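You operate a simulated robot arm through the tools that you are given. There is no shell and no other tool. Be economical: measure what you need, move in short steps, check, and stop when the job is done.

You are at the controls of a simulated robot arm. One attempt, no reset.

Task
Brush the lint off the red pouch, then iron the wave sheet on with the hand press.
Fine: the lint brush is in the narrow drawer, put it back and shut it; the press is hot; press for the seconds on the sheet; press back in its cradle, dial off. Set down upright: hand press. Where these are worked on the way, their far stop is far enough and under half their travel is too little: narrow drawer. What is to be rubbed or washed off counts as gone when no trace of it is left.

Only the result counts: the job must be done as asked and must still hold three seconds after the hand-in. Knocking over, shifting, dropping, spilling or breaking anything else fails it. Flat cloth is picked up by pressing the open fingertips on it (5 to 10 N) and closing them slowly along it; thin cloth reads only 2 to 8 mm in the jaws.

Robot
A 6-joint arm with a two-finger gripper, on a carriage that runs on a rail from [417, 6] to [-1923, -25] (x, y) and turns from -8.744 to -2.95 rad about z. Base frame: it is fixed where the carriage stands at the start and does not move with it; the origin is on the floor, on the carriage's upright axis, x ahead of it, y to its left, z up. Units: mm, rad, N and s.
With the tool pointing down near the work surface it reaches from about 600 to 940 mm from the robot's upright axis, wherever it stands. Its first joint turns from -2.897 to 2.897 rad. Places, roughly: narrow drawer [700, 600, 800]; narrow drawer inside [800, 600, 700]; red dial [800, 400, 900]; red pouch (19x7x3 cm) [700, 800, 900]. Payload 2.54 kg.
Tool frame: the origin (TCP) lies between the finger pads and is the grasp point; the fingertips stand 23 mm ahead of it; z points along the fingers, y is the line along which they close. The gripper opens to 126 mm. The gripper's body begins 82 mm behind the TCP.
Orientation is told as [roll, pitch, yaw] about the base's x, y, z axes, in that order, counted from this pose: with the fingers straight down and closing along the base's y, the tool's x points along the base's -x, its y along +y and its z along -z.

Tools
- The arm moves only by the tool move_arm. Its argument "motion" is a list of rows, each an object (a shift or turn left out is 0, a gripper value left out holds the last) with "linear": the shift along the tool's x, y, z in mm, a list of three; "rotation": the turn, a rotation vector about the tool's x, y, z in rad, a list of three; "fingers": the opening in per cent of the stroke, from 0 (shut) to 100 (fully open). In form: [{"linear": [x, y, z], "rotation": [ax, ay, az], "fingers": fingers}, ...]. A call has 1 to 8 rows; each row shifts and turns the commanded pose from where the row before left it, along the tool's axes as they then stand. Each row takes 0.2 s and may step no farther than 50 mm and 0.15 rad from the row before; otherwise, or with a gripper value out of range, the whole call is refused. Where a pose cannot be reached the arm comes as near as it can. A force on the tool above 40 N (or 10 N above the force at the start of the call, whichever is more), or a blocked arm, ends the call early, and 0.2 s more pass. The fingers move at their own pace and stop on an object; they squeeze with about 25 N. The grip force told is the motor's: it shows also when the fingers shut on nothing. Time passes only in rows, and 0.2 s behind the last, so rows that do not move let the fingers close. It gives the time, the measured TCP pose, the force on the tool (base axes), the opening and the grip force at its end, in the units of the frame above (readings bear some noise), with the torque about the TCP (base axes, N m) and any sound that the robot's microphone picked up.
- Cameras (640 x 400 px; columns grow to the right, rows downward): "scene" is now at [32.3, 246.1, 1567.7]; the picture's right is [0.66, -0.75, 0.00], its down [-0.63, -0.55, -0.55] and it looks along [0.42, 0.36, -0.83] (base axes); focal length 261 px, centre (320, 200). "wrist" rides on the gripper at [82, 14, -122] in the tool frame; the picture's right is [-0.17, 0.99, 0.00], its down [-0.79, -0.13, -0.60] and it looks along [-0.59, -0.10, 0.80] (tool axes); focal length 243 px, centre (320, 200). There is no depth. A picture from a camera that has moved, and an enlarged one, comes with that camera's place and axes in the base frame and with its lens.
- camera(camera): a new picture of that camera. The clock stands still meanwhile.
- move_column(by): slides the trunk up (or, below 0, down) by that many mm; the arm and the scene camera ride with it, the base frame stays. It gives what a move gives, with no picture.
- roll_base(legs): drives the robot by 1 to 6 legs, each [ahead, left, turn to the left] in mm, mm and rad, along the robot's own axes; the way and the turn of a leg run together, so that a leg with both is an arc; at most 1500 mm and 3.142 rad a leg. The arm and the cameras ride along, it lands a little off, and it stops where it bumps. It keeps to its track: a leg is cut to what the track allows. It gives what a move gives.
- head_to(pan, tilt): turns the head with the scene camera to pan (to the left, within 2.094 rad either way) and tilt (down, from -0.506 to 1.204), counted from straight ahead of the robot. It gives what a move gives.
- inspect(camera, box): a new picture of the part [left, top, right, bottom] of that camera's present view, enlarged. The clock stands still meanwhile.
- close_job(): hands the job in; it is judged then, once.

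Go step by step. Nothing tells you exact positions but the pictures and the camera data: compare them with the known pose of the tool, close in by small moves and look again before you grip or let go. The budget is 120 turns and 98 pictures, counting those below and the enlarged ones. Unless the task says otherwise, let go and move clear before handing in.

The tools are called by a JSON object that holds its "api" and its "payload". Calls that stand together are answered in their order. move_arm: Moves the arm, as the interface text tells. Its arguments: {"type":"object","properties":{"motion":{"type":"array"}},"required":["motion"]} The other tools are called the same way: move_column (by) slides the trunk up or down; roll_base (legs) drives the base; head_to (pan, tilt) turns the head that bears the scene camera; camera (camera) takes a picture; inspect (camera, box) takes an enlarged picture of a part of a camera's view; close_job () hands the job in.

At the start:

```text
clock: 0.0
ee_pos: [122.3, 319.6, 1165.6]
tcp_rot: [0.001, 0.0, 0.001]
wrist_force: [-0.4, -0.3, -0.5]
wrist_torque: [0.0, 0.01, 0.01]
grip_width: 126.3
finger_force: 0.1
trunk travel left (down, up): [-400.0, 90.0]
robot x, y, heading: [-1.4, -2.2, 0.003]
head pan, tilt: [0.716, 0.986]
```

scene: 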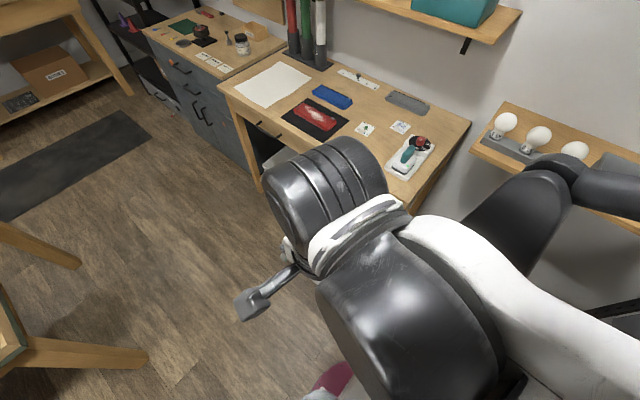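
wrist: 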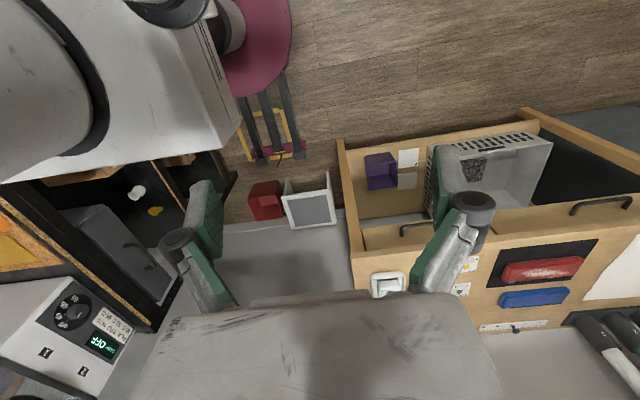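

I see a workbench with a red pouch on a black mat, two small sheets, and the press in its cradle. I'll look closer at it.

{"api": "inspect", "payload": {"camera": "scene", "box": [220, 60, 480, 220]}}

{"api": "inspect", "payload": {"camera": "scene", "box": [340, 100, 460, 180]}}

{"api": "inspect", "payload": {"camera": "wrist", "box": [330, 180, 640, 380]}}

```text
2.46 times, centred on (350, 140) of scene
camera zoom: at [32.3, 246.1, 1567.7], right [0.66, -0.75, 0.0], down [-0.63, -0.55, -0.55], along [0.42, 0.36, -0.83], focal length 641 px, centre (246, 348)
```

zoom: 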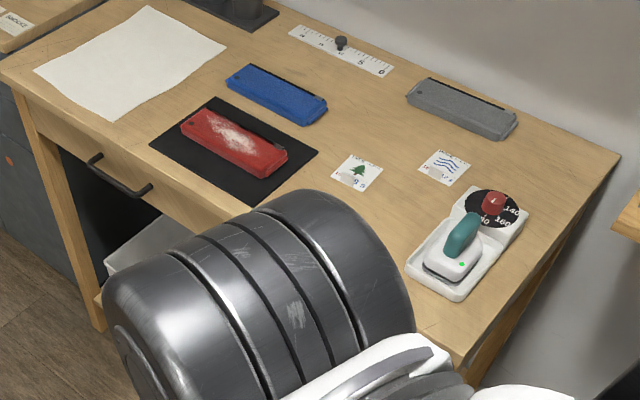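

```text
5.00 times, centred on (400, 140) of scene
camera zoom: at [32.3, 246.1, 1567.7], right [0.66, -0.75, 0.0], down [-0.63, -0.55, -0.55], along [0.42, 0.36, -0.83], focal length 1303 px, centre (-80, 500)
```

zoom: 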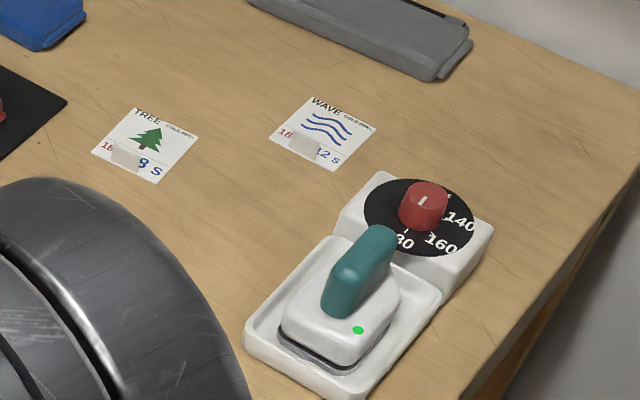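

```text
2.00 times, centred on (485, 280) of wrist
camera zoom: at [39.3, 334.0, 1286.3], right [0.17, 0.99, 0.0], down [0.79, -0.13, 0.6], along [0.59, -0.1, -0.8], focal length 485 px, centre (-10, 40)
```

zoom: 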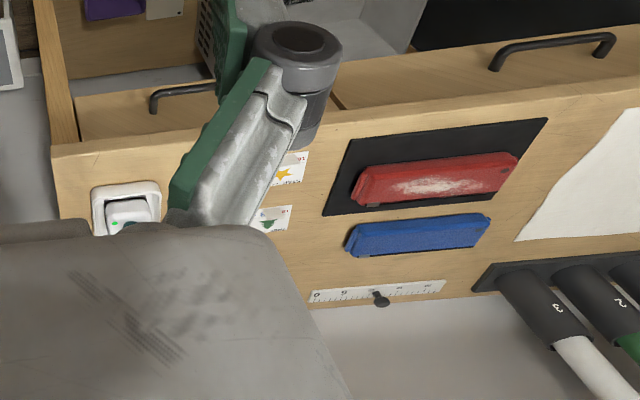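

The wave sheet appears to say 12 s, but something covers part of the text. I'll pan the head to see what lies ahead before driving 200 mm toward the bench.

{"api": "head_to", "payload": {"pan": 0.1, "tilt": 0.7}}

{"api": "camera", "payload": {"camera": "scene"}}

```text
clock: 1.0
ee_pos: [121.9, 319.7, 1164.3]
tcp_rot: [-0.001, 0.0, -0.002]
wrist_force: [-0.3, 0.3, -0.2]
wrist_torque: [-0.02, -0.02, 0.0]
grip_width: 125.9
finger_force: 0.1
trunk travel left (down, up): [-400.0, 90.0]
robot x, y, heading: [1.6, -3.0, -0.0]
head pan, tilt: [0.099, 0.7]
```

```text
92 pictures are left
camera scene: at [63.6, 208.3, 1590.1], right [0.1, -0.99, 0.0], down [-0.64, -0.06, -0.76], along [0.76, 0.08, -0.64], focal length 261 px, centre (320, 200)
```

scene: 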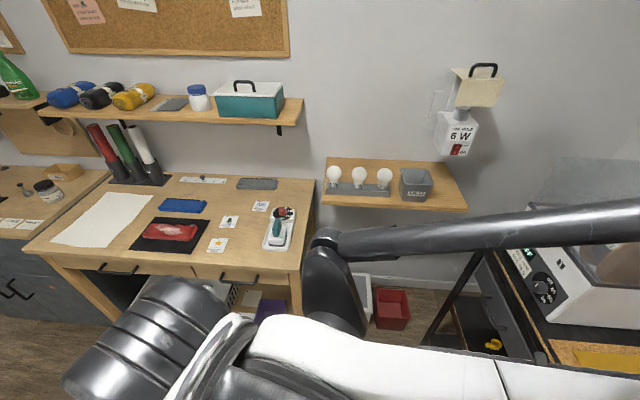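

The shelf front is at about x=735, so there's room ahead. I'll drive 200 mm forward, then look at the table from the scene camera.

{"api": "roll_base", "payload": {"legs": [[200, 0, 0]]}}

{"api": "head_to", "payload": {"pan": 0.75, "tilt": 0.95}}

{"api": "camera", "payload": {"camera": "scene"}}

{"api": "camera", "payload": {"camera": "wrist"}}

```text
clock: 2.6
ee_pos: [320.4, 321.2, 1166.0]
tcp_rot: [0.0, 0.001, -0.001]
wrist_force: [0.0, 0.2, 0.3]
wrist_torque: [0.02, 0.05, -0.02]
grip_width: 125.9
finger_force: 0.1
trunk travel left (down, up): [-400.0, 90.0]
robot x, y, heading: [196.3, 1.2, 0.0]
head pan, tilt: [0.099, 0.7]
```

```text
clock: 3.6
ee_pos: [319.8, 321.6, 1165.0]
tcp_rot: [0.0, 0.0, -0.001]
wrist_force: [0.5, -0.4, -0.4]
wrist_torque: [0.0, 0.03, -0.01]
grip_width: 125.9
finger_force: 0.1
trunk travel left (down, up): [-400.0, 90.0]
robot x, y, heading: [202.4, 4.7, 0.001]
head pan, tilt: [0.75, 0.949]
```

```text
91 pictures are left
camera scene: at [229.6, 252.0, 1570.4], right [0.68, -0.73, 0.0], down [-0.6, -0.55, -0.58], along [0.43, 0.4, -0.81], focal length 261 px, centre (320, 200)
```

scene: 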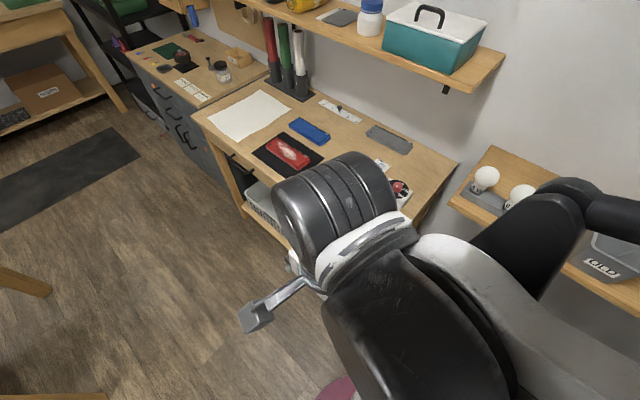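

```text
90 pictures are left
camera wrist: at [236.7, 336.5, 1286.3], right [0.17, 0.99, 0.0], down [0.79, -0.13, 0.6], along [0.59, -0.1, -0.8], focal length 243 px, centre (320, 200)
```

wrist: 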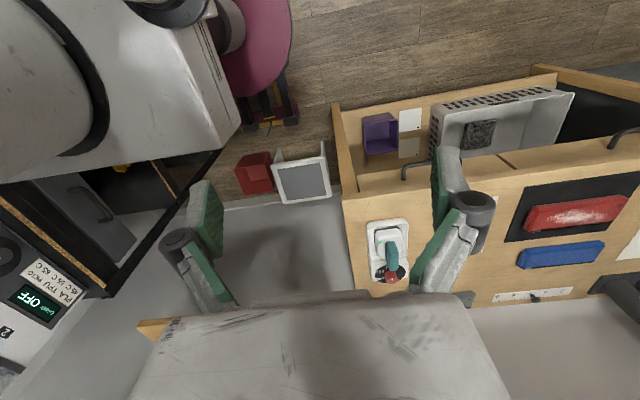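

Next I'll move the gripper out over the table to get wrist-camera views of the sheets and the drawer.

{"api": "move_arm", "payload": {"motion": [{"linear": [-10, 45, 0]}, {"linear": [-10, 45, 0]}, {"linear": [-10, 45, 0]}, {"linear": [-10, 45, 0]}, {"linear": [-10, 45, 0]}]}}

{"api": "camera", "payload": {"camera": "scene"}}

{"api": "camera", "payload": {"camera": "wrist"}}

```text
clock: 4.8
ee_pos: [369.4, 548.2, 1164.0]
tcp_rot: [0.001, 0.001, 0.002]
wrist_force: [0.0, 0.4, 0.2]
wrist_torque: [-0.01, -0.04, 0.05]
grip_width: 126.0
finger_force: 0.0
trunk travel left (down, up): [-400.0, 90.0]
robot x, y, heading: [196.2, 2.1, 0.001]
head pan, tilt: [0.75, 0.949]
```

```text
89 pictures are left
camera scene: at [163.7, 273.6, 1568.4], right [0.99, 0.17, 0.0], down [0.14, -0.81, -0.56], along [-0.1, 0.55, -0.83], focal length 261 px, centre (320, 200)
```

scene: 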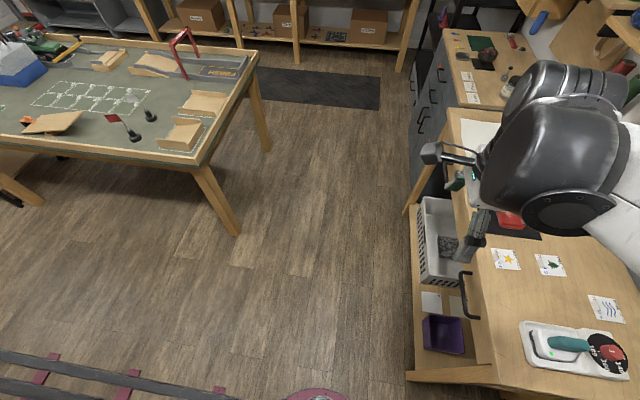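

```text
88 pictures are left
camera wrist: at [286.0, 562.9, 1285.0], right [0.17, 0.99, 0.0], down [0.79, -0.13, 0.6], along [0.59, -0.1, -0.8], focal length 243 px, centre (320, 200)
```

wrist: 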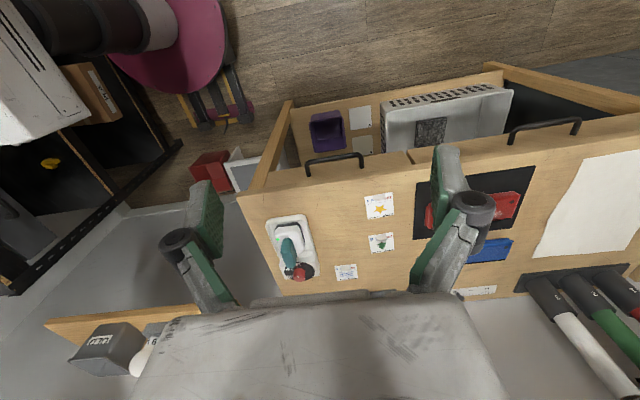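

The scene camera now shows the press, the sheets and the narrow drawer handle clearly. I'll zoom in to read them.

{"api": "inspect", "payload": {"camera": "scene", "box": [515, 275, 640, 385]}}

{"api": "inspect", "payload": {"camera": "wrist", "box": [240, 180, 420, 292]}}

```text
3.64 times, centred on (578, 330) of scene
camera zoom: at [163.7, 273.6, 1568.4], right [0.99, 0.17, 0.0], down [0.14, -0.81, -0.56], along [-0.1, 0.55, -0.83], focal length 948 px, centre (-616, -273)
```

zoom: 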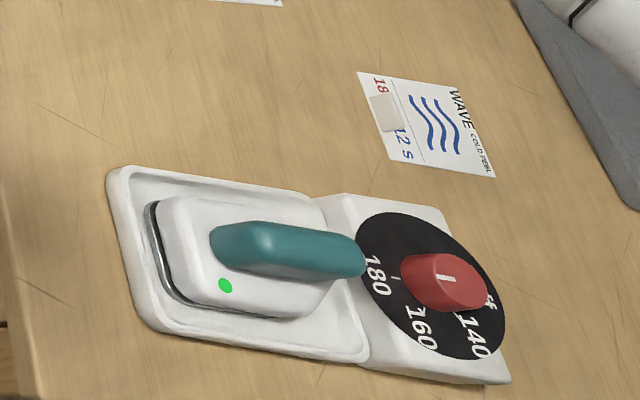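

```text
3.56 times, centred on (330, 236) of wrist
camera zoom: at [286.0, 562.9, 1285.0], right [0.17, 0.99, 0.0], down [0.79, -0.13, 0.6], along [0.59, -0.1, -0.8], focal length 863 px, centre (284, 72)
```

zoom: 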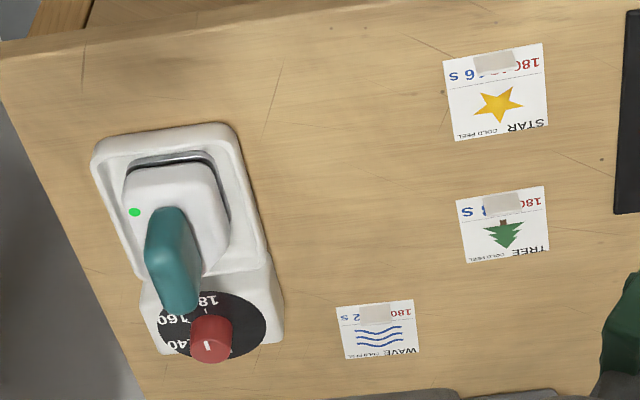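

The wave sheet reads 180 and 12 s. I'll zoom in on the drawer handle to measure it.

{"api": "inspect", "payload": {"camera": "scene", "box": [400, 230, 560, 390]}}

{"api": "inspect", "payload": {"camera": "wrist", "box": [230, 80, 440, 220]}}

```text
2.50 times, centred on (480, 310) of scene
camera zoom: at [163.7, 273.6, 1568.4], right [0.99, 0.17, 0.0], down [0.14, -0.81, -0.56], along [-0.1, 0.55, -0.83], focal length 651 px, centre (-80, -75)
```

zoom: 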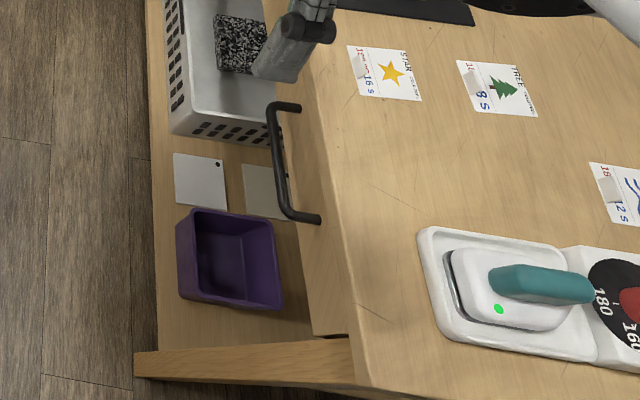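

```text
2.86 times, centred on (335, 150) of wrist
camera zoom: at [286.0, 562.9, 1285.0], right [0.17, 0.99, 0.0], down [0.79, -0.13, 0.6], along [0.59, -0.1, -0.8], focal length 693 px, centre (277, 343)
```

zoom: 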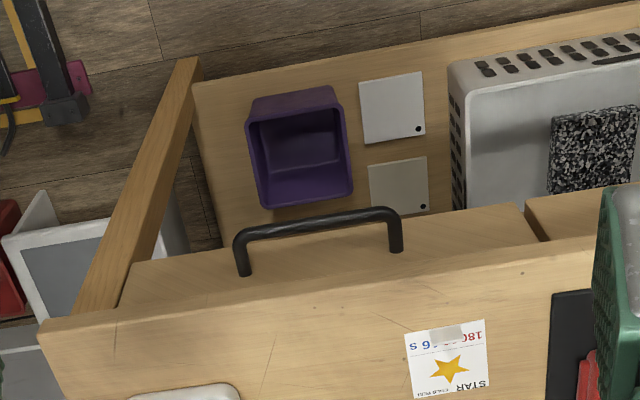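

The handle bar is about (557, 551, 751). I'll yaw the tool 90° and descend in front of the table, then tilt toward the drawer.

{"api": "move_arm", "payload": {"motion": [{"linear": [0, 0, 15], "rotation": [0, 0, 0.15], "fingers": 25}, {"linear": [0, 0, 15], "rotation": [0, 0, 0.15]}, {"linear": [0, 0, 15], "rotation": [0, 0, 0.15]}, {"linear": [0, 0, 15], "rotation": [0, 0, 0.15]}, {"linear": [0, 0, 15], "rotation": [0, 0, 0.15]}, {"linear": [0, 0, 15], "rotation": [0, 0, 0.15]}, {"linear": [0, 0, 15], "rotation": [0, 0, 0.15]}, {"linear": [0, 0, 15], "rotation": [0, 0, 0.15]}]}}

{"api": "move_arm", "payload": {"motion": [{"rotation": [0, 0, 0.15]}, {"rotation": [0, 0, 0.15]}, {"rotation": [0, 0, 0.071]}, {"rotation": [-0.15, 0, 0]}, {"rotation": [-0.15, 0, 0]}, {"rotation": [-0.15, 0, 0]}, {"rotation": [-0.15, 0, 0]}, {"rotation": [-0.15, 0, 0]}]}}

{"api": "camera", "payload": {"camera": "scene"}}

```text
clock: 6.6
ee_pos: [368.8, 536.3, 1048.0]
tcp_rot: [0.0, -0.001, -1.205]
wrist_force: [-0.3, -0.5, -1.2]
wrist_torque: [-0.04, -0.01, -0.03]
grip_width: 31.5
finger_force: 0.0
trunk travel left (down, up): [-400.0, 90.0]
robot x, y, heading: [199.2, 7.6, 0.001]
head pan, tilt: [0.75, 0.949]
```

```text
clock: 8.6
ee_pos: [503.6, 471.5, 1064.3]
tcp_rot: [0.738, -0.022, -1.652]
wrist_force: [0.6, 0.4, -0.9]
wrist_torque: [0.03, 0.0, 0.02]
grip_width: 31.4
finger_force: 0.1
out of reach, approached as far as the arm can: row 6, 7, 8
trunk travel left (down, up): [-400.0, 90.0]
robot x, y, heading: [196.2, -1.9, -0.002]
head pan, tilt: [0.75, 0.949]
stopped in row 8: the arm was blocked; the commanded pose is now the measured one
```

```text
83 pictures are left
camera scene: at [135.8, 255.4, 1564.7], right [0.8, 0.61, 0.0], down [0.52, -0.68, -0.51], along [-0.31, 0.41, -0.86], focal length 261 px, centre (320, 200)
```

scene: 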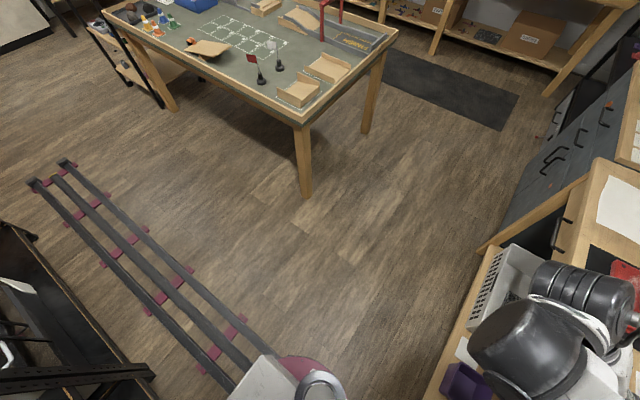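

Tilting this way needs the carriage farther back. I'll roll it back so the wrist has room, which also leaves room for the pull.

{"api": "roll_base", "payload": {"legs": [[-350, 0, 0]]}}

{"api": "move_arm", "payload": {"motion": [{"rotation": [-0.1, 0, 0]}, {"linear": [0, 0, 0]}]}}

{"api": "camera", "payload": {"camera": "scene"}}

```text
clock: 10.9
ee_pos: [159.4, 462.6, 1066.8]
tcp_rot: [0.742, -0.022, -1.661]
wrist_force: [0.5, -0.3, 0.5]
wrist_torque: [-0.03, 0.0, 0.01]
grip_width: 31.6
finger_force: 0.0
trunk travel left (down, up): [-400.0, 90.0]
robot x, y, heading: [-152.5, 1.8, -0.007]
head pan, tilt: [0.75, 0.949]
```

```text
clock: 11.5
ee_pos: [171.0, 444.1, 1071.7]
tcp_rot: [0.834, -0.032, -1.663]
wrist_force: [0.5, 0.3, -0.5]
wrist_torque: [-0.01, -0.02, 0.05]
grip_width: 31.2
finger_force: 0.0
out of reach, approached as far as the arm can: row 1
trunk travel left (down, up): [-400.0, 90.0]
robot x, y, heading: [-150.0, -1.3, -0.008]
head pan, tilt: [0.75, 0.949]
```

```text
82 pictures are left
camera scene: at [-213.2, 253.7, 1567.3], right [0.8, 0.6, 0.0], down [0.51, -0.67, -0.55], along [-0.33, 0.44, -0.84], focal length 261 px, centre (320, 200)
```

scene: 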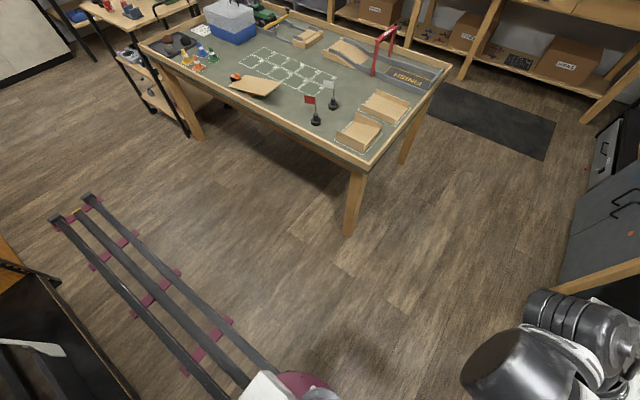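

Now I'll straighten the yaw and move to a pre-grasp point in front of the narrow drawer handle.

{"api": "move_arm", "payload": {"motion": [{"linear": [12, 3, 44], "rotation": [0, 0.068, -0.062]}, {"linear": [12, 3, 46]}, {"linear": [12, 3, 46]}, {"linear": [12, 3, 46]}, {"linear": [12, 3, 46]}, {"linear": [12, 3, 46]}, {"linear": [12, 3, 46]}]}}

{"api": "camera", "payload": {"camera": "wrist"}}

{"api": "camera", "payload": {"camera": "scene"}}

```text
clock: 13.1
ee_pos: [422.1, 537.6, 864.7]
tcp_rot: [0.838, -0.022, -1.57]
wrist_force: [0.3, 0.5, 0.3]
wrist_torque: [-0.01, -0.02, 0.02]
grip_width: 31.4
finger_force: 0.0
trunk travel left (down, up): [-400.0, 90.0]
robot x, y, heading: [-149.7, -0.9, -0.009]
head pan, tilt: [0.75, 0.949]
```

```text
81 pictures are left
camera wrist: at [340.2, 623.0, 953.0], right [0.66, -0.15, 0.74], down [-0.53, -0.78, 0.32], along [0.53, -0.6, -0.6], focal length 243 px, centre (320, 200)
```

wrist: 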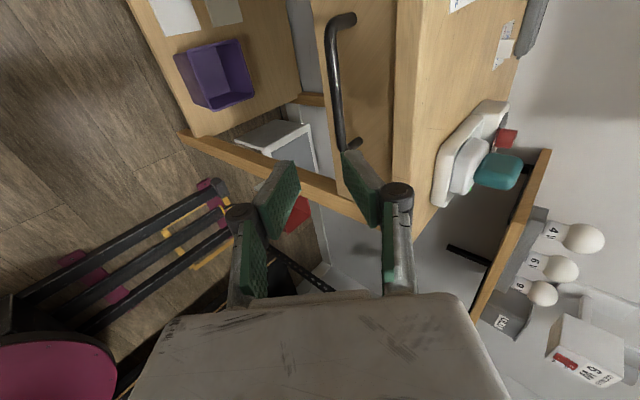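

```text
80 pictures are left
camera scene: at [-117.1, 247.1, 1570.3], right [0.68, -0.74, 0.0], down [-0.6, -0.55, -0.58], along [0.43, 0.39, -0.81], focal length 261 px, centre (320, 200)
```

scene: 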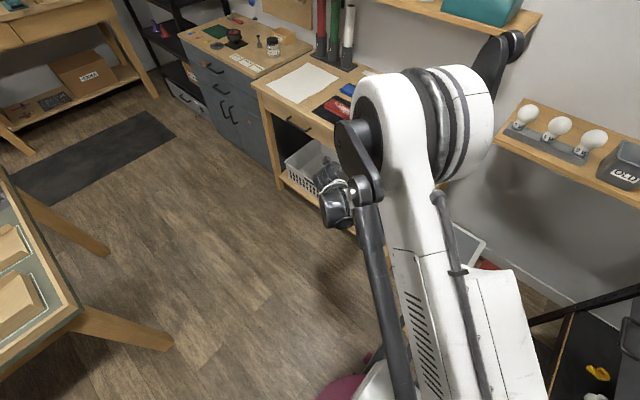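

The handle bar is refined to about (552, 550, 765). I'll close in most of the way and check.

{"api": "move_arm", "payload": {"motion": [{"linear": [6, 6, 35]}, {"linear": [6, 7, 35]}, {"linear": [0, 0, 35]}, {"linear": [0, 0, 0]}]}}

{"api": "camera", "payload": {"camera": "wrist"}}

```text
clock: 14.1
ee_pos: [510.1, 546.5, 803.6]
tcp_rot: [0.838, -0.022, -1.569]
wrist_force: [-0.2, -0.8, -0.2]
wrist_torque: [-0.01, -0.03, -0.04]
grip_width: 31.5
finger_force: 0.0
trunk travel left (down, up): [-400.0, 90.0]
robot x, y, heading: [-150.4, -0.3, -0.009]
head pan, tilt: [0.75, 0.949]
```

```text
79 pictures are left
camera wrist: at [428.4, 631.6, 893.4], right [0.66, -0.15, 0.74], down [-0.53, -0.78, 0.32], along [0.53, -0.6, -0.6], focal length 243 px, centre (320, 200)
```

wrist: 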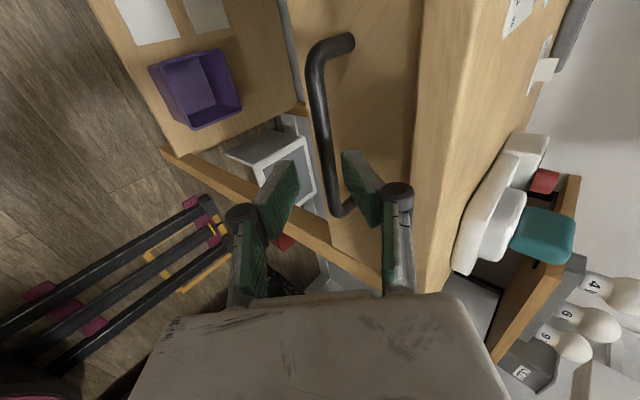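

Aligned to within about 5 mm. I'll advance the rest of the way and close on the bar.

{"api": "move_arm", "payload": {"motion": [{"linear": [0, 4, 20]}, {"linear": [0, 0, 24]}, {"linear": [0, 0, 0]}]}}

{"api": "camera", "payload": {"camera": "wrist"}}

```text
clock: 14.9
ee_pos: [544.7, 546.2, 778.9]
tcp_rot: [0.837, -0.024, -1.572]
wrist_force: [-0.3, 0.4, -0.8]
wrist_torque: [0.01, 0.0, -0.02]
grip_width: 31.5
finger_force: 0.1
trunk travel left (down, up): [-400.0, 90.0]
robot x, y, heading: [-152.5, -4.2, -0.012]
head pan, tilt: [0.75, 0.949]
```

```text
78 pictures are left
camera wrist: at [463.2, 631.4, 867.6], right [0.66, -0.15, 0.74], down [-0.53, -0.78, 0.32], along [0.53, -0.6, -0.6], focal length 243 px, centre (320, 200)
```

wrist: 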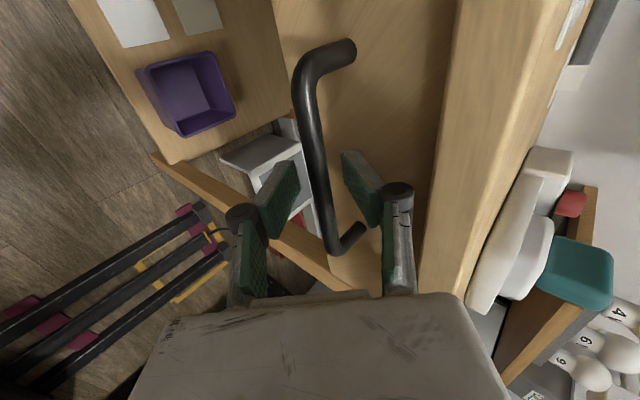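

The bar now runs between the fingers, so I'll close.

{"api": "move_arm", "payload": {"motion": [{"linear": [0, 0, 3], "fingers": 0}, {"linear": [0, 0, 0]}, {"linear": [0, 0, 0]}]}}

```text
clock: 15.7
ee_pos: [547.4, 544.4, 777.1]
tcp_rot: [0.837, -0.022, -1.571]
wrist_force: [3.4, 3.1, 10.6]
wrist_torque: [0.03, -0.01, -0.02]
grip_width: 6.2
finger_force: 28.7
trunk travel left (down, up): [-400.0, 90.0]
robot x, y, heading: [-152.0, -2.5, -0.009]
head pan, tilt: [0.75, 0.949]
```

Grip width is 6 mm. I'll pull gently toward -x and watch.

{"api": "move_arm", "payload": {"motion": [{"linear": [0, -13.4, -14.9]}, {"linear": [0, -13.4, -14.9]}, {"linear": [0, 0, 0]}]}}

{"api": "camera", "payload": {"camera": "wrist"}}

```text
clock: 16.5
ee_pos: [507.9, 546.7, 776.7]
tcp_rot: [0.838, -0.024, -1.568]
wrist_force: [1.0, -0.4, 1.5]
wrist_torque: [-0.03, 0.0, 0.0]
grip_width: 0.0
finger_force: 28.4
trunk travel left (down, up): [-400.0, 90.0]
robot x, y, heading: [-153.6, -2.5, -0.013]
head pan, tilt: [0.75, 0.949]
```

```text
77 pictures are left
camera wrist: at [425.0, 631.6, 865.6], right [0.66, -0.15, 0.74], down [-0.53, -0.78, 0.32], along [0.53, -0.6, -0.6], focal length 243 px, centre (320, 200)
```

wrist: 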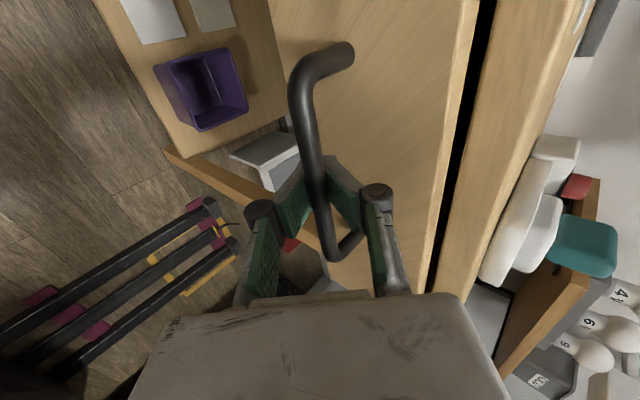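

The drawer opened a crack before the fingertips slipped off. I'll back off slightly, reopen, and seat the bar deeper.

{"api": "move_arm", "payload": {"motion": [{"linear": [0, 0, -25]}, {"fingers": 30}, {"linear": [0, 0, 0]}]}}

{"api": "camera", "payload": {"camera": "wrist"}}

```text
clock: 16.8
ee_pos: [497.7, 546.5, 777.2]
tcp_rot: [0.826, -0.023, -1.574]
wrist_force: [-1.8, 2.0, -35.2]
wrist_torque: [0.4, -0.17, 0.32]
grip_width: 0.3
finger_force: 27.8
trunk travel left (down, up): [-400.0, 90.0]
robot x, y, heading: [-150.0, 1.0, -0.008]
head pan, tilt: [0.75, 0.949]
stopped in row 1: the force on the tool passed its limit at 62 N (the readings are from after the stop); the commanded pose is now the measured one
```

```text
76 pictures are left
camera wrist: at [417.1, 631.7, 867.0], right [0.67, -0.15, 0.73], down [-0.53, -0.78, 0.32], along [0.52, -0.6, -0.6], focal length 243 px, centre (320, 200)
```

wrist: 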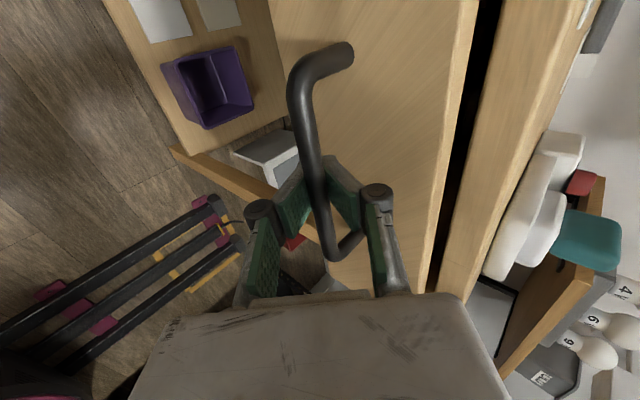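

The fingers have closed around the bar and caged it, since pulling back is resisted by the handle itself. I'll relieve the force and pull straight along -x.

{"api": "move_arm", "payload": {"motion": [{"linear": [0, 4, 10]}, {"linear": [0, -13.4, -14.9]}, {"linear": [0, -13.4, -14.9]}, {"linear": [0, -13.4, -14.9]}, {"linear": [0, 0, 0]}]}}

{"api": "camera", "payload": {"camera": "wrist"}}

```text
clock: 18.0
ee_pos: [447.6, 545.1, 777.6]
tcp_rot: [0.827, -0.024, -1.576]
wrist_force: [0.6, 3.8, -20.1]
wrist_torque: [0.22, -0.08, 0.0]
grip_width: 5.8
finger_force: 28.8
trunk travel left (down, up): [-400.0, 90.0]
robot x, y, heading: [-152.5, -3.5, -0.01]
head pan, tilt: [0.75, 0.949]
```

```text
75 pictures are left
camera wrist: at [367.9, 630.9, 866.7], right [0.67, -0.15, 0.73], down [-0.53, -0.78, 0.32], along [0.52, -0.6, -0.6], focal length 243 px, centre (320, 200)
```

wrist: 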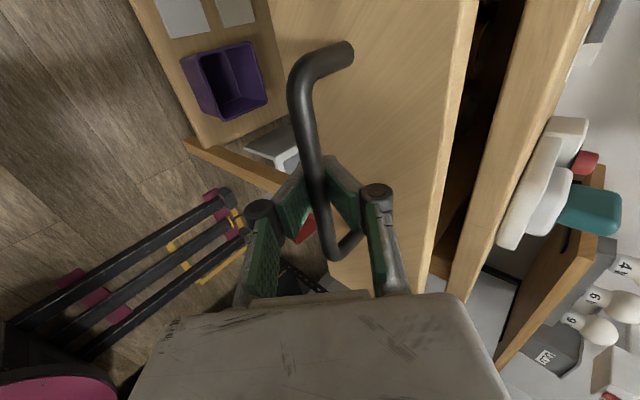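

It works: the drawer is sliding. I'll keep pulling.

{"api": "move_arm", "payload": {"motion": [{"linear": [0, -16, -13]}, {"linear": [0, -13.4, -14.9]}, {"linear": [0, -13.4, -14.9]}, {"linear": [0, -13.4, -14.9]}, {"linear": [0, -13.4, -14.9]}, {"linear": [0, -13.4, -14.9]}, {"linear": [0, -13.4, -14.9]}, {"linear": [0, 0, 0]}]}}

{"api": "camera", "payload": {"camera": "wrist"}}

{"api": "camera", "payload": {"camera": "scene"}}

```text
clock: 19.8
ee_pos: [309.4, 549.1, 777.0]
tcp_rot: [0.829, -0.021, -1.576]
wrist_force: [-0.6, -0.9, -4.1]
wrist_torque: [0.02, -0.05, -0.04]
grip_width: 0.0
finger_force: 28.3
out of reach, approached as far as the arm can: row 7
trunk travel left (down, up): [-400.0, 90.0]
robot x, y, heading: [-150.6, -1.1, 0.0]
head pan, tilt: [0.75, 0.949]
```

```text
74 pictures are left
camera wrist: at [230.0, 634.9, 866.0], right [0.67, -0.15, 0.73], down [-0.53, -0.78, 0.32], along [0.52, -0.61, -0.6], focal length 243 px, centre (320, 200)
```

wrist: 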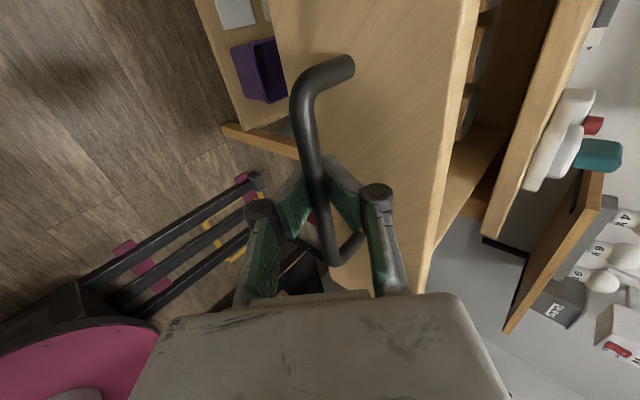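

```text
73 pictures are left
camera scene: at [-117.0, 247.4, 1570.2], right [0.68, -0.74, 0.0], down [-0.6, -0.55, -0.58], along [0.43, 0.39, -0.81], focal length 261 px, centre (320, 200)
```

scene: 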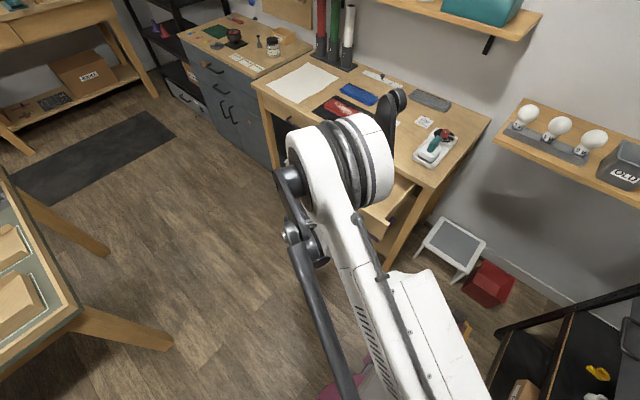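

The drawer is open about 230 mm. I'll release and back off along the tool axis.

{"api": "move_arm", "payload": {"motion": [{"linear": [0, 0, 0], "fingers": 28}, {"linear": [0, 0, 0]}, {"linear": [0, 0, -30]}, {"linear": [0, 0, -40]}, {"linear": [0, 35, -30]}, {"linear": [0, 35, -30]}]}}

{"api": "camera", "payload": {"camera": "wrist"}}

```text
clock: 21.2
ee_pos: [261.3, 551.7, 916.2]
tcp_rot: [0.83, -0.023, -1.573]
wrist_force: [-0.4, -0.1, 0.9]
wrist_torque: [0.01, 0.03, 0.01]
grip_width: 35.5
finger_force: 0.1
trunk travel left (down, up): [-400.0, 90.0]
robot x, y, heading: [-149.7, -1.6, -0.009]
head pan, tilt: [0.75, 0.949]
```

```text
72 pictures are left
camera wrist: at [180.1, 636.0, 1006.2], right [0.66, -0.15, 0.73], down [-0.53, -0.78, 0.32], along [0.52, -0.6, -0.6], focal length 243 px, centre (320, 200)
```

wrist: 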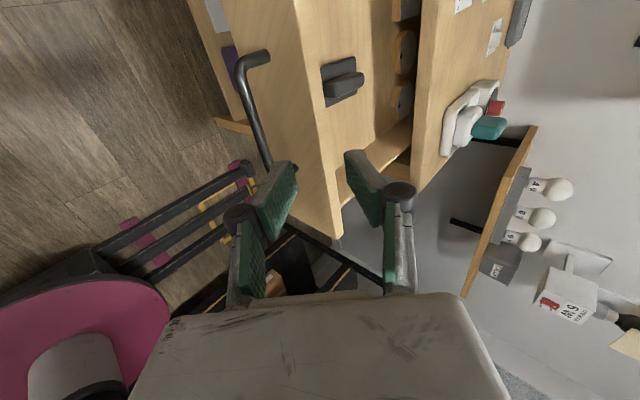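

The lint brush is visible in the drawer at about (503, 546). I'll raise, straighten the tool to point down, and roll forward again.

{"api": "move_arm", "payload": {"motion": [{"linear": [0, 30, -35], "rotation": [0.15, 0, 0]}, {"linear": [0, 30, -35], "rotation": [0.15, 0, 0]}, {"linear": [0, 20, -35], "rotation": [0.15, 0, 0]}, {"linear": [0, 0, -35], "rotation": [0.15, 0, 0]}, {"linear": [0, 0, -10], "rotation": [0.15, 0, 0]}, {"rotation": [0.08, 0.02, 0]}, {"linear": [0, 0, 0]}]}}

{"api": "roll_base", "payload": {"legs": [[345, 0, 0]]}}

{"api": "camera", "payload": {"camera": "scene"}}

{"api": "camera", "payload": {"camera": "wrist"}}

```text
clock: 22.8
ee_pos: [239.4, 557.7, 1090.1]
tcp_rot: [0.001, 0.0, -1.572]
wrist_force: [-0.6, -0.1, 0.6]
wrist_torque: [-0.02, 0.01, 0.04]
grip_width: 35.3
finger_force: 0.1
trunk travel left (down, up): [-400.0, 90.0]
robot x, y, heading: [-149.3, -2.2, -0.007]
head pan, tilt: [0.75, 0.949]
```

```text
clock: 25.1
ee_pos: [586.0, 560.3, 1090.9]
tcp_rot: [0.001, -0.001, -1.576]
wrist_force: [0.4, -0.4, 0.1]
wrist_torque: [-0.02, -0.02, 0.0]
grip_width: 35.5
finger_force: 0.1
trunk travel left (down, up): [-400.0, 90.0]
robot x, y, heading: [194.5, 0.4, -0.012]
head pan, tilt: [0.75, 0.949]
```

```text
71 pictures are left
camera scene: at [247.9, 237.0, 1584.4], right [0.42, -0.91, 0.0], down [-0.63, -0.29, -0.72], along [0.65, 0.3, -0.7], focal length 261 px, centre (320, 200)
```

scene: 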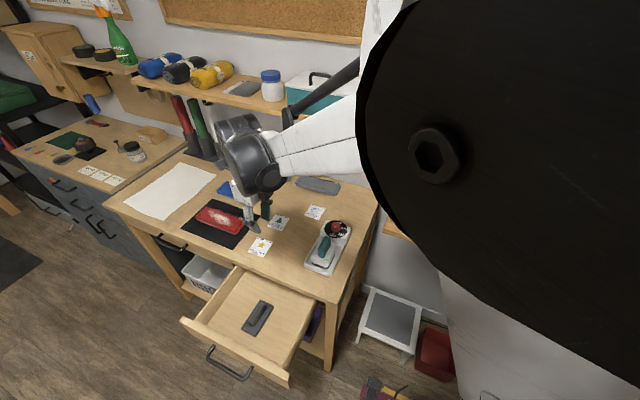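

```text
70 pictures are left
camera wrist: at [600.6, 643.9, 1211.1], right [0.98, -0.17, 0.0], down [-0.14, -0.79, 0.6], along [-0.1, -0.59, -0.8], focal length 243 px, centre (320, 200)
```

wrist: 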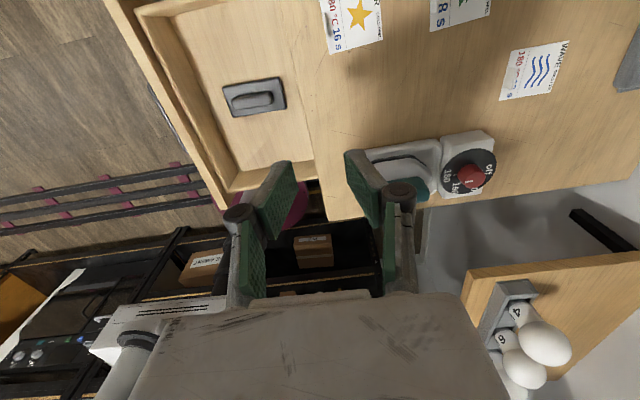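

The brush sits in the open drawer around (468, 553, 750), ridge handle on top and running roughly along x. I'll zoom in for details.

{"api": "inspect", "payload": {"camera": "wrist", "box": [140, 0, 380, 150]}}

{"api": "inspect", "payload": {"camera": "scene", "box": [180, 180, 380, 390]}}

```text
2.67 times, centred on (260, 75) of wrist
camera zoom: at [600.6, 643.9, 1211.1], right [0.98, -0.17, 0.0], down [-0.14, -0.79, 0.6], along [-0.1, -0.59, -0.8], focal length 647 px, centre (480, 533)
```

zoom: 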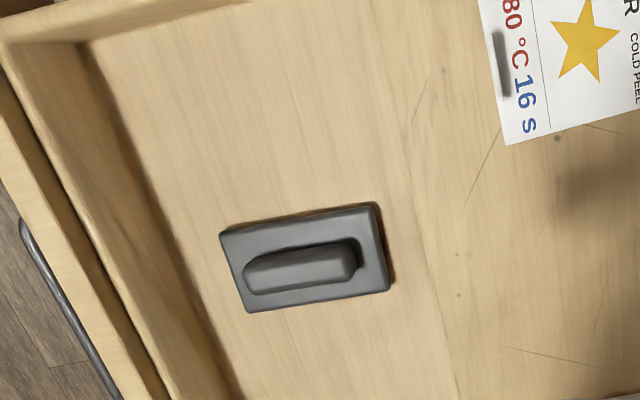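

```text
1.90 times, centred on (280, 285) of scene
camera zoom: at [247.9, 237.0, 1584.4], right [0.42, -0.91, 0.0], down [-0.63, -0.29, -0.72], along [0.65, 0.3, -0.7], focal length 496 px, centre (396, 38)
```

zoom: 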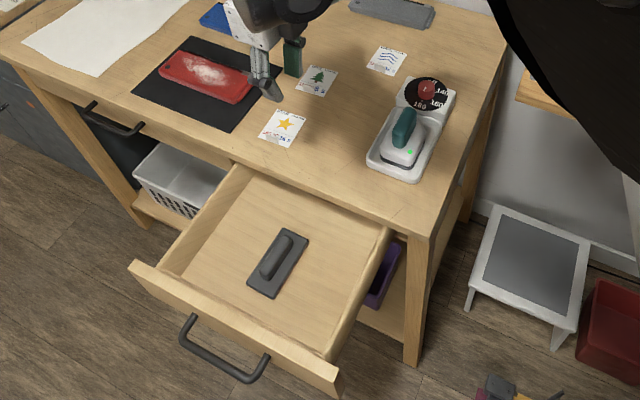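

The brush is axis-aligned, 105×54 mm, centred at about (467, 550). I'll go above it and turn the tool back to yaw 0, so the fingers close across the ridge.

{"api": "move_arm", "payload": {"motion": [{"linear": [-3, -40, 10], "rotation": [0, 0, -0.1]}, {"linear": [-4, -40, 10], "rotation": [0, 0, 0.1]}, {"linear": [-3, -39, 10], "rotation": [0, 0, 0]}, {"rotation": [0, 0, -0.15]}, {"rotation": [0, 0, -0.15]}, {"rotation": [0, 0, -0.15]}, {"rotation": [0, 0, -0.15]}, {"rotation": [0, 0, -0.15]}]}}

{"api": "move_arm", "payload": {"motion": [{"linear": [0, 0, 30], "rotation": [0, 0, -0.15]}, {"linear": [0, 0, 30], "rotation": [0, 0, -0.15]}, {"linear": [0, 0, 30], "rotation": [0, 0, -0.15]}, {"linear": [0, 0, 30], "rotation": [0, 0, -0.15]}, {"linear": [0, 0, 30], "rotation": [0, 0, -0.15]}, {"rotation": [0, 0, -0.071], "fingers": 45}, {"linear": [0, 0, 0]}]}}

{"api": "camera", "payload": {"camera": "wrist"}}

{"api": "camera", "payload": {"camera": "scene"}}

```text
clock: 26.0
ee_pos: [503.7, 592.4, 1026.0]
tcp_rot: [0.001, -0.001, -1.544]
wrist_force: [-0.3, -0.3, -0.4]
wrist_torque: [0.02, 0.03, -0.01]
grip_width: 35.1
finger_force: 0.1
trunk travel left (down, up): [-400.0, 90.0]
robot x, y, heading: [194.6, 0.3, -0.013]
head pan, tilt: [0.75, 0.949]
stopped in row 4: the arm was blocked; the commanded pose is now the measured one
```

```text
clock: 27.6
ee_pos: [500.9, 590.1, 877.7]
tcp_rot: [-0.001, -0.001, -0.721]
wrist_force: [0.6, -0.5, 0.1]
wrist_torque: [0.01, 0.03, 0.0]
grip_width: 56.6
finger_force: 0.0
trunk travel left (down, up): [-400.0, 90.0]
robot x, y, heading: [189.9, 4.9, -0.01]
head pan, tilt: [0.75, 0.949]
```

```text
67 pictures are left
camera wrist: at [447.7, 656.2, 998.3], right [0.78, 0.63, 0.0], down [0.51, -0.62, 0.6], along [0.38, -0.46, -0.8], focal length 243 px, centre (320, 200)
```

wrist: 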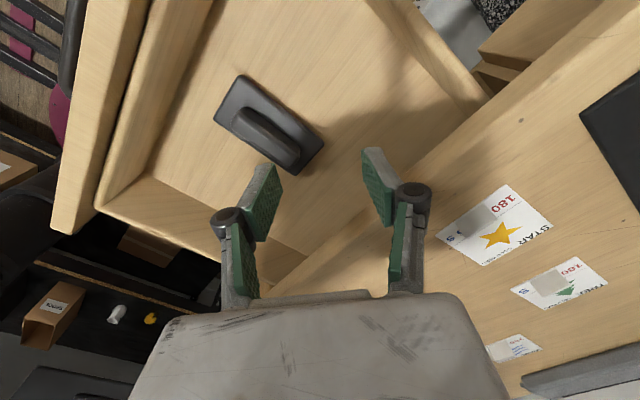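

```text
66 pictures are left
camera scene: at [226.8, 251.2, 1570.4], right [0.67, -0.74, 0.0], down [-0.6, -0.55, -0.58], along [0.43, 0.39, -0.81], focal length 261 px, centre (320, 200)
```

scene: 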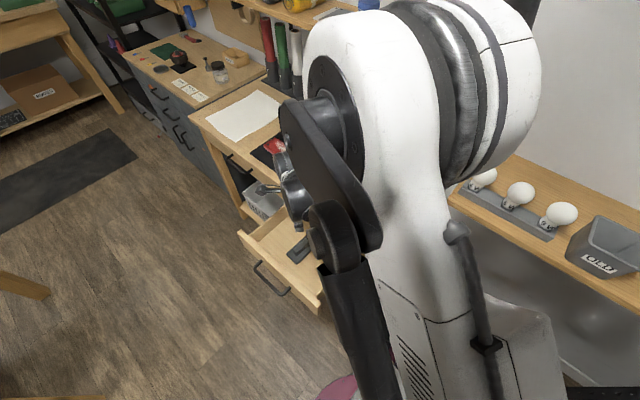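

The arm was near its inner reach limit, so I'll back the carriage 100 mm, finish the yaw, and centre over the brush.

{"api": "roll_base", "payload": {"legs": [[-100, 0, 0]]}}

{"api": "move_arm", "payload": {"motion": [{"linear": [0, 0, -10], "rotation": [0, 0, -0.15]}, {"rotation": [0, 0, -0.15]}, {"rotation": [0, 0, -0.15]}, {"rotation": [0, 0, -0.15]}, {"rotation": [0, 0, -0.121]}, {"linear": [-33, -20, 0]}, {"linear": [-33, -20, 0]}, {"linear": [0, 0, 0]}]}}

{"api": "camera", "payload": {"camera": "wrist"}}

```text
clock: 28.8
ee_pos: [398.8, 589.6, 877.1]
tcp_rot: [0.0, -0.003, -0.724]
wrist_force: [-1.3, -0.6, -0.3]
wrist_torque: [-0.01, -0.01, -0.01]
grip_width: 56.6
finger_force: 0.0
trunk travel left (down, up): [-400.0, 90.0]
robot x, y, heading: [89.6, 0.4, -0.01]
head pan, tilt: [0.75, 0.949]
```

```text
clock: 30.6
ee_pos: [465.3, 548.6, 886.3]
tcp_rot: [-0.003, -0.003, -0.003]
wrist_force: [0.5, 0.0, -0.6]
wrist_torque: [-0.01, 0.0, -0.02]
grip_width: 56.7
finger_force: 0.0
trunk travel left (down, up): [-400.0, 90.0]
robot x, y, heading: [89.4, 1.2, -0.009]
head pan, tilt: [0.75, 0.949]
```

```text
65 pictures are left
camera wrist: at [382.2, 563.2, 1007.6], right [0.17, 0.99, 0.0], down [0.79, -0.13, 0.6], along [0.59, -0.1, -0.8], focal length 243 px, centre (320, 200)
```

wrist: 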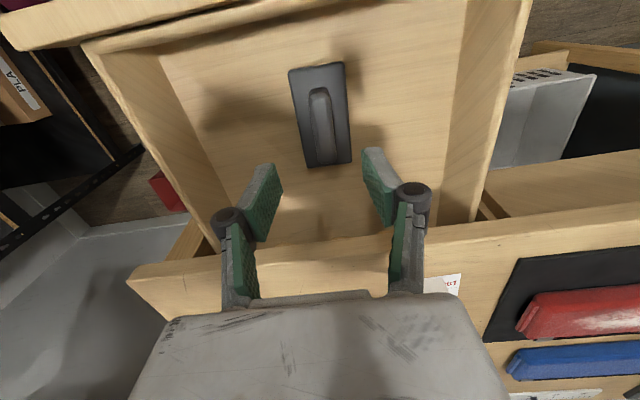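

Alignment matches the prediction. I'll descend toward the brush.

{"api": "move_arm", "payload": {"motion": [{"linear": [0, 0, 40]}, {"linear": [-1, 0, 40]}, {"linear": [0, 0, 10]}, {"linear": [0, 0, 0]}]}}

{"api": "camera", "payload": {"camera": "wrist"}}

```text
clock: 31.6
ee_pos: [466.2, 547.9, 796.8]
tcp_rot: [-0.003, -0.001, 0.0]
wrist_force: [0.3, -0.3, 0.4]
wrist_torque: [-0.04, 0.01, 0.02]
grip_width: 56.9
finger_force: 0.1
trunk travel left (down, up): [-400.0, 90.0]
robot x, y, heading: [87.3, 3.8, -0.009]
head pan, tilt: [0.75, 0.949]
```

```text
64 pictures are left
camera wrist: at [383.4, 562.7, 918.2], right [0.17, 0.99, 0.0], down [0.79, -0.13, 0.6], along [0.59, -0.1, -0.8], focal length 243 px, centre (320, 200)
```

wrist: 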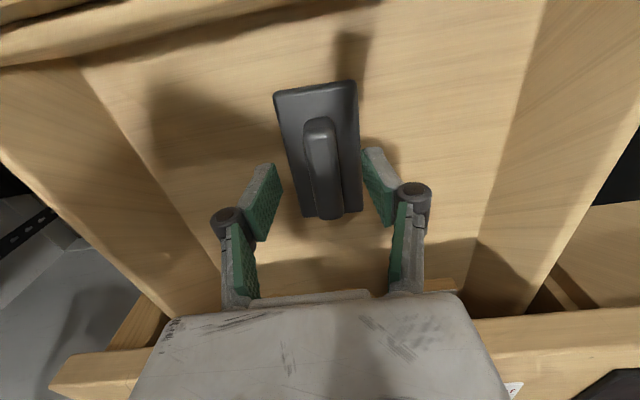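

{"api": "move_arm", "payload": {"motion": [{"linear": [0, 0, 0], "fingers": 33}, {"linear": [0, 1, 12]}, {"linear": [0, 0, 8]}, {"linear": [0, 0, 0]}]}}

{"api": "camera", "payload": {"camera": "wrist"}}

```text
clock: 32.4
ee_pos: [464.3, 550.6, 783.2]
tcp_rot: [0.004, -0.003, -0.002]
wrist_force: [0.1, 7.7, 49.5]
wrist_torque: [0.1, 0.05, -0.4]
grip_width: 21.2
finger_force: 22.7
trunk travel left (down, up): [-400.0, 90.0]
robot x, y, heading: [88.2, 3.6, -0.02]
head pan, tilt: [0.75, 0.949]
stopped in row 4: the force on the tool passed its limit at 55 N (the readings are from after the stop); the commanded pose is now the measured one
```

```text
63 pictures are left
camera wrist: at [382.0, 565.1, 904.4], right [0.17, 0.99, 0.0], down [0.79, -0.14, 0.6], along [0.59, -0.1, -0.8], focal length 243 px, centre (320, 200)
```

wrist: 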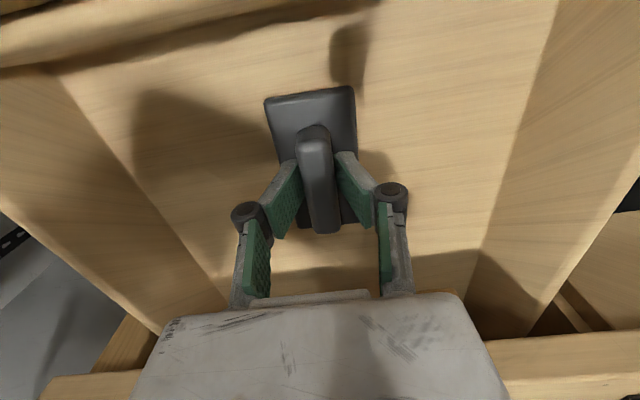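

The fingers are around the ridge with the tips on the base plate. I'll lift 3 mm and close.

{"api": "move_arm", "payload": {"motion": [{"linear": [0, 0, -3]}, {"fingers": 0}, {"linear": [0, 0, 0]}, {"linear": [0, 0, 0]}]}}

```text
clock: 33.4
ee_pos: [465.1, 550.9, 784.2]
tcp_rot: [0.002, -0.001, -0.001]
wrist_force: [1.4, 1.9, 23.3]
wrist_torque: [0.02, -0.01, -0.02]
grip_width: 20.5
finger_force: 24.7
trunk travel left (down, up): [-400.0, 90.0]
robot x, y, heading: [88.8, -1.9, -0.014]
head pan, tilt: [0.75, 0.949]
```

{"api": "move_arm", "payload": {"motion": [{"linear": [0, 0, -10]}, {"linear": [0, 0, -30]}, {"linear": [0, 0, -40]}, {"linear": [0, 0, -40]}, {"linear": [0, 0, 0]}]}}

{"api": "camera", "payload": {"camera": "wrist"}}

```text
clock: 34.6
ee_pos: [466.7, 549.4, 903.5]
tcp_rot: [0.0, -0.002, -0.001]
wrist_force: [-0.4, -0.3, 0.4]
wrist_torque: [0.02, 0.0, -0.02]
grip_width: 0.0
finger_force: 24.7
trunk travel left (down, up): [-400.0, 90.0]
robot x, y, heading: [92.9, -0.5, -0.013]
head pan, tilt: [0.75, 0.949]
```

```text
62 pictures are left
camera wrist: at [383.6, 564.8, 1025.2], right [0.17, 0.99, 0.0], down [0.79, -0.13, 0.6], along [0.59, -0.1, -0.8], focal length 243 px, centre (320, 200)
```

wrist: 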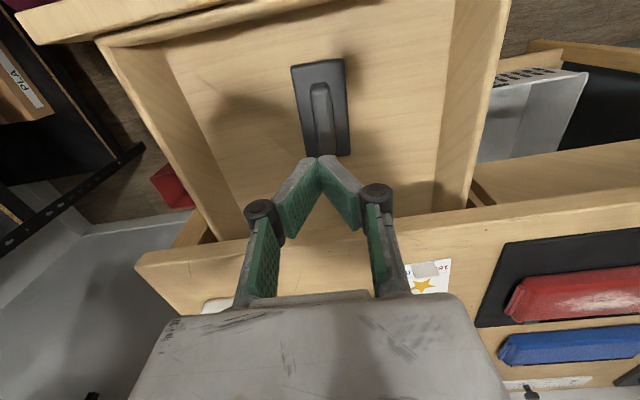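

The grip slipped off the rounded top because it was too shallow. I'll reopen and check the width in the air before trying again.

{"api": "move_arm", "payload": {"motion": [{"fingers": 38}, {"linear": [0, 0, 40]}, {"linear": [0, 0, 40]}, {"linear": [0, 0, 26]}, {"linear": [0, 0, 0]}]}}

{"api": "move_arm", "payload": {"motion": [{"linear": [0, 0, 8]}, {"linear": [0, 0, 0]}]}}

{"api": "inspect", "payload": {"camera": "wrist", "box": [200, 60, 440, 260]}}

```text
clock: 35.8
ee_pos: [467.3, 548.9, 798.7]
tcp_rot: [0.0, -0.001, -0.002]
wrist_force: [-0.1, 0.2, -0.5]
wrist_torque: [0.0, -0.04, 0.0]
grip_width: 47.7
finger_force: 0.0
trunk travel left (down, up): [-400.0, 90.0]
robot x, y, heading: [90.9, 0.1, -0.015]
head pan, tilt: [0.75, 0.949]
```

```text
clock: 36.4
ee_pos: [465.4, 549.3, 790.4]
tcp_rot: [-0.001, -0.002, -0.002]
wrist_force: [-0.8, -0.3, -0.4]
wrist_torque: [0.0, 0.0, 0.0]
grip_width: 47.9
finger_force: 0.1
trunk travel left (down, up): [-400.0, 90.0]
robot x, y, heading: [87.6, 3.0, -0.003]
head pan, tilt: [0.75, 0.949]
```

```text
2.00 times, centred on (320, 160) of wrist
camera zoom: at [383.3, 564.6, 911.5], right [0.17, 0.99, 0.0], down [0.79, -0.13, 0.6], along [0.59, -0.1, -0.8], focal length 485 px, centre (320, 280)
```

zoom: 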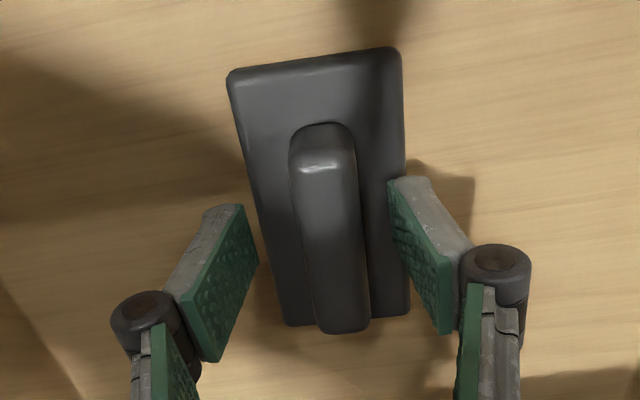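

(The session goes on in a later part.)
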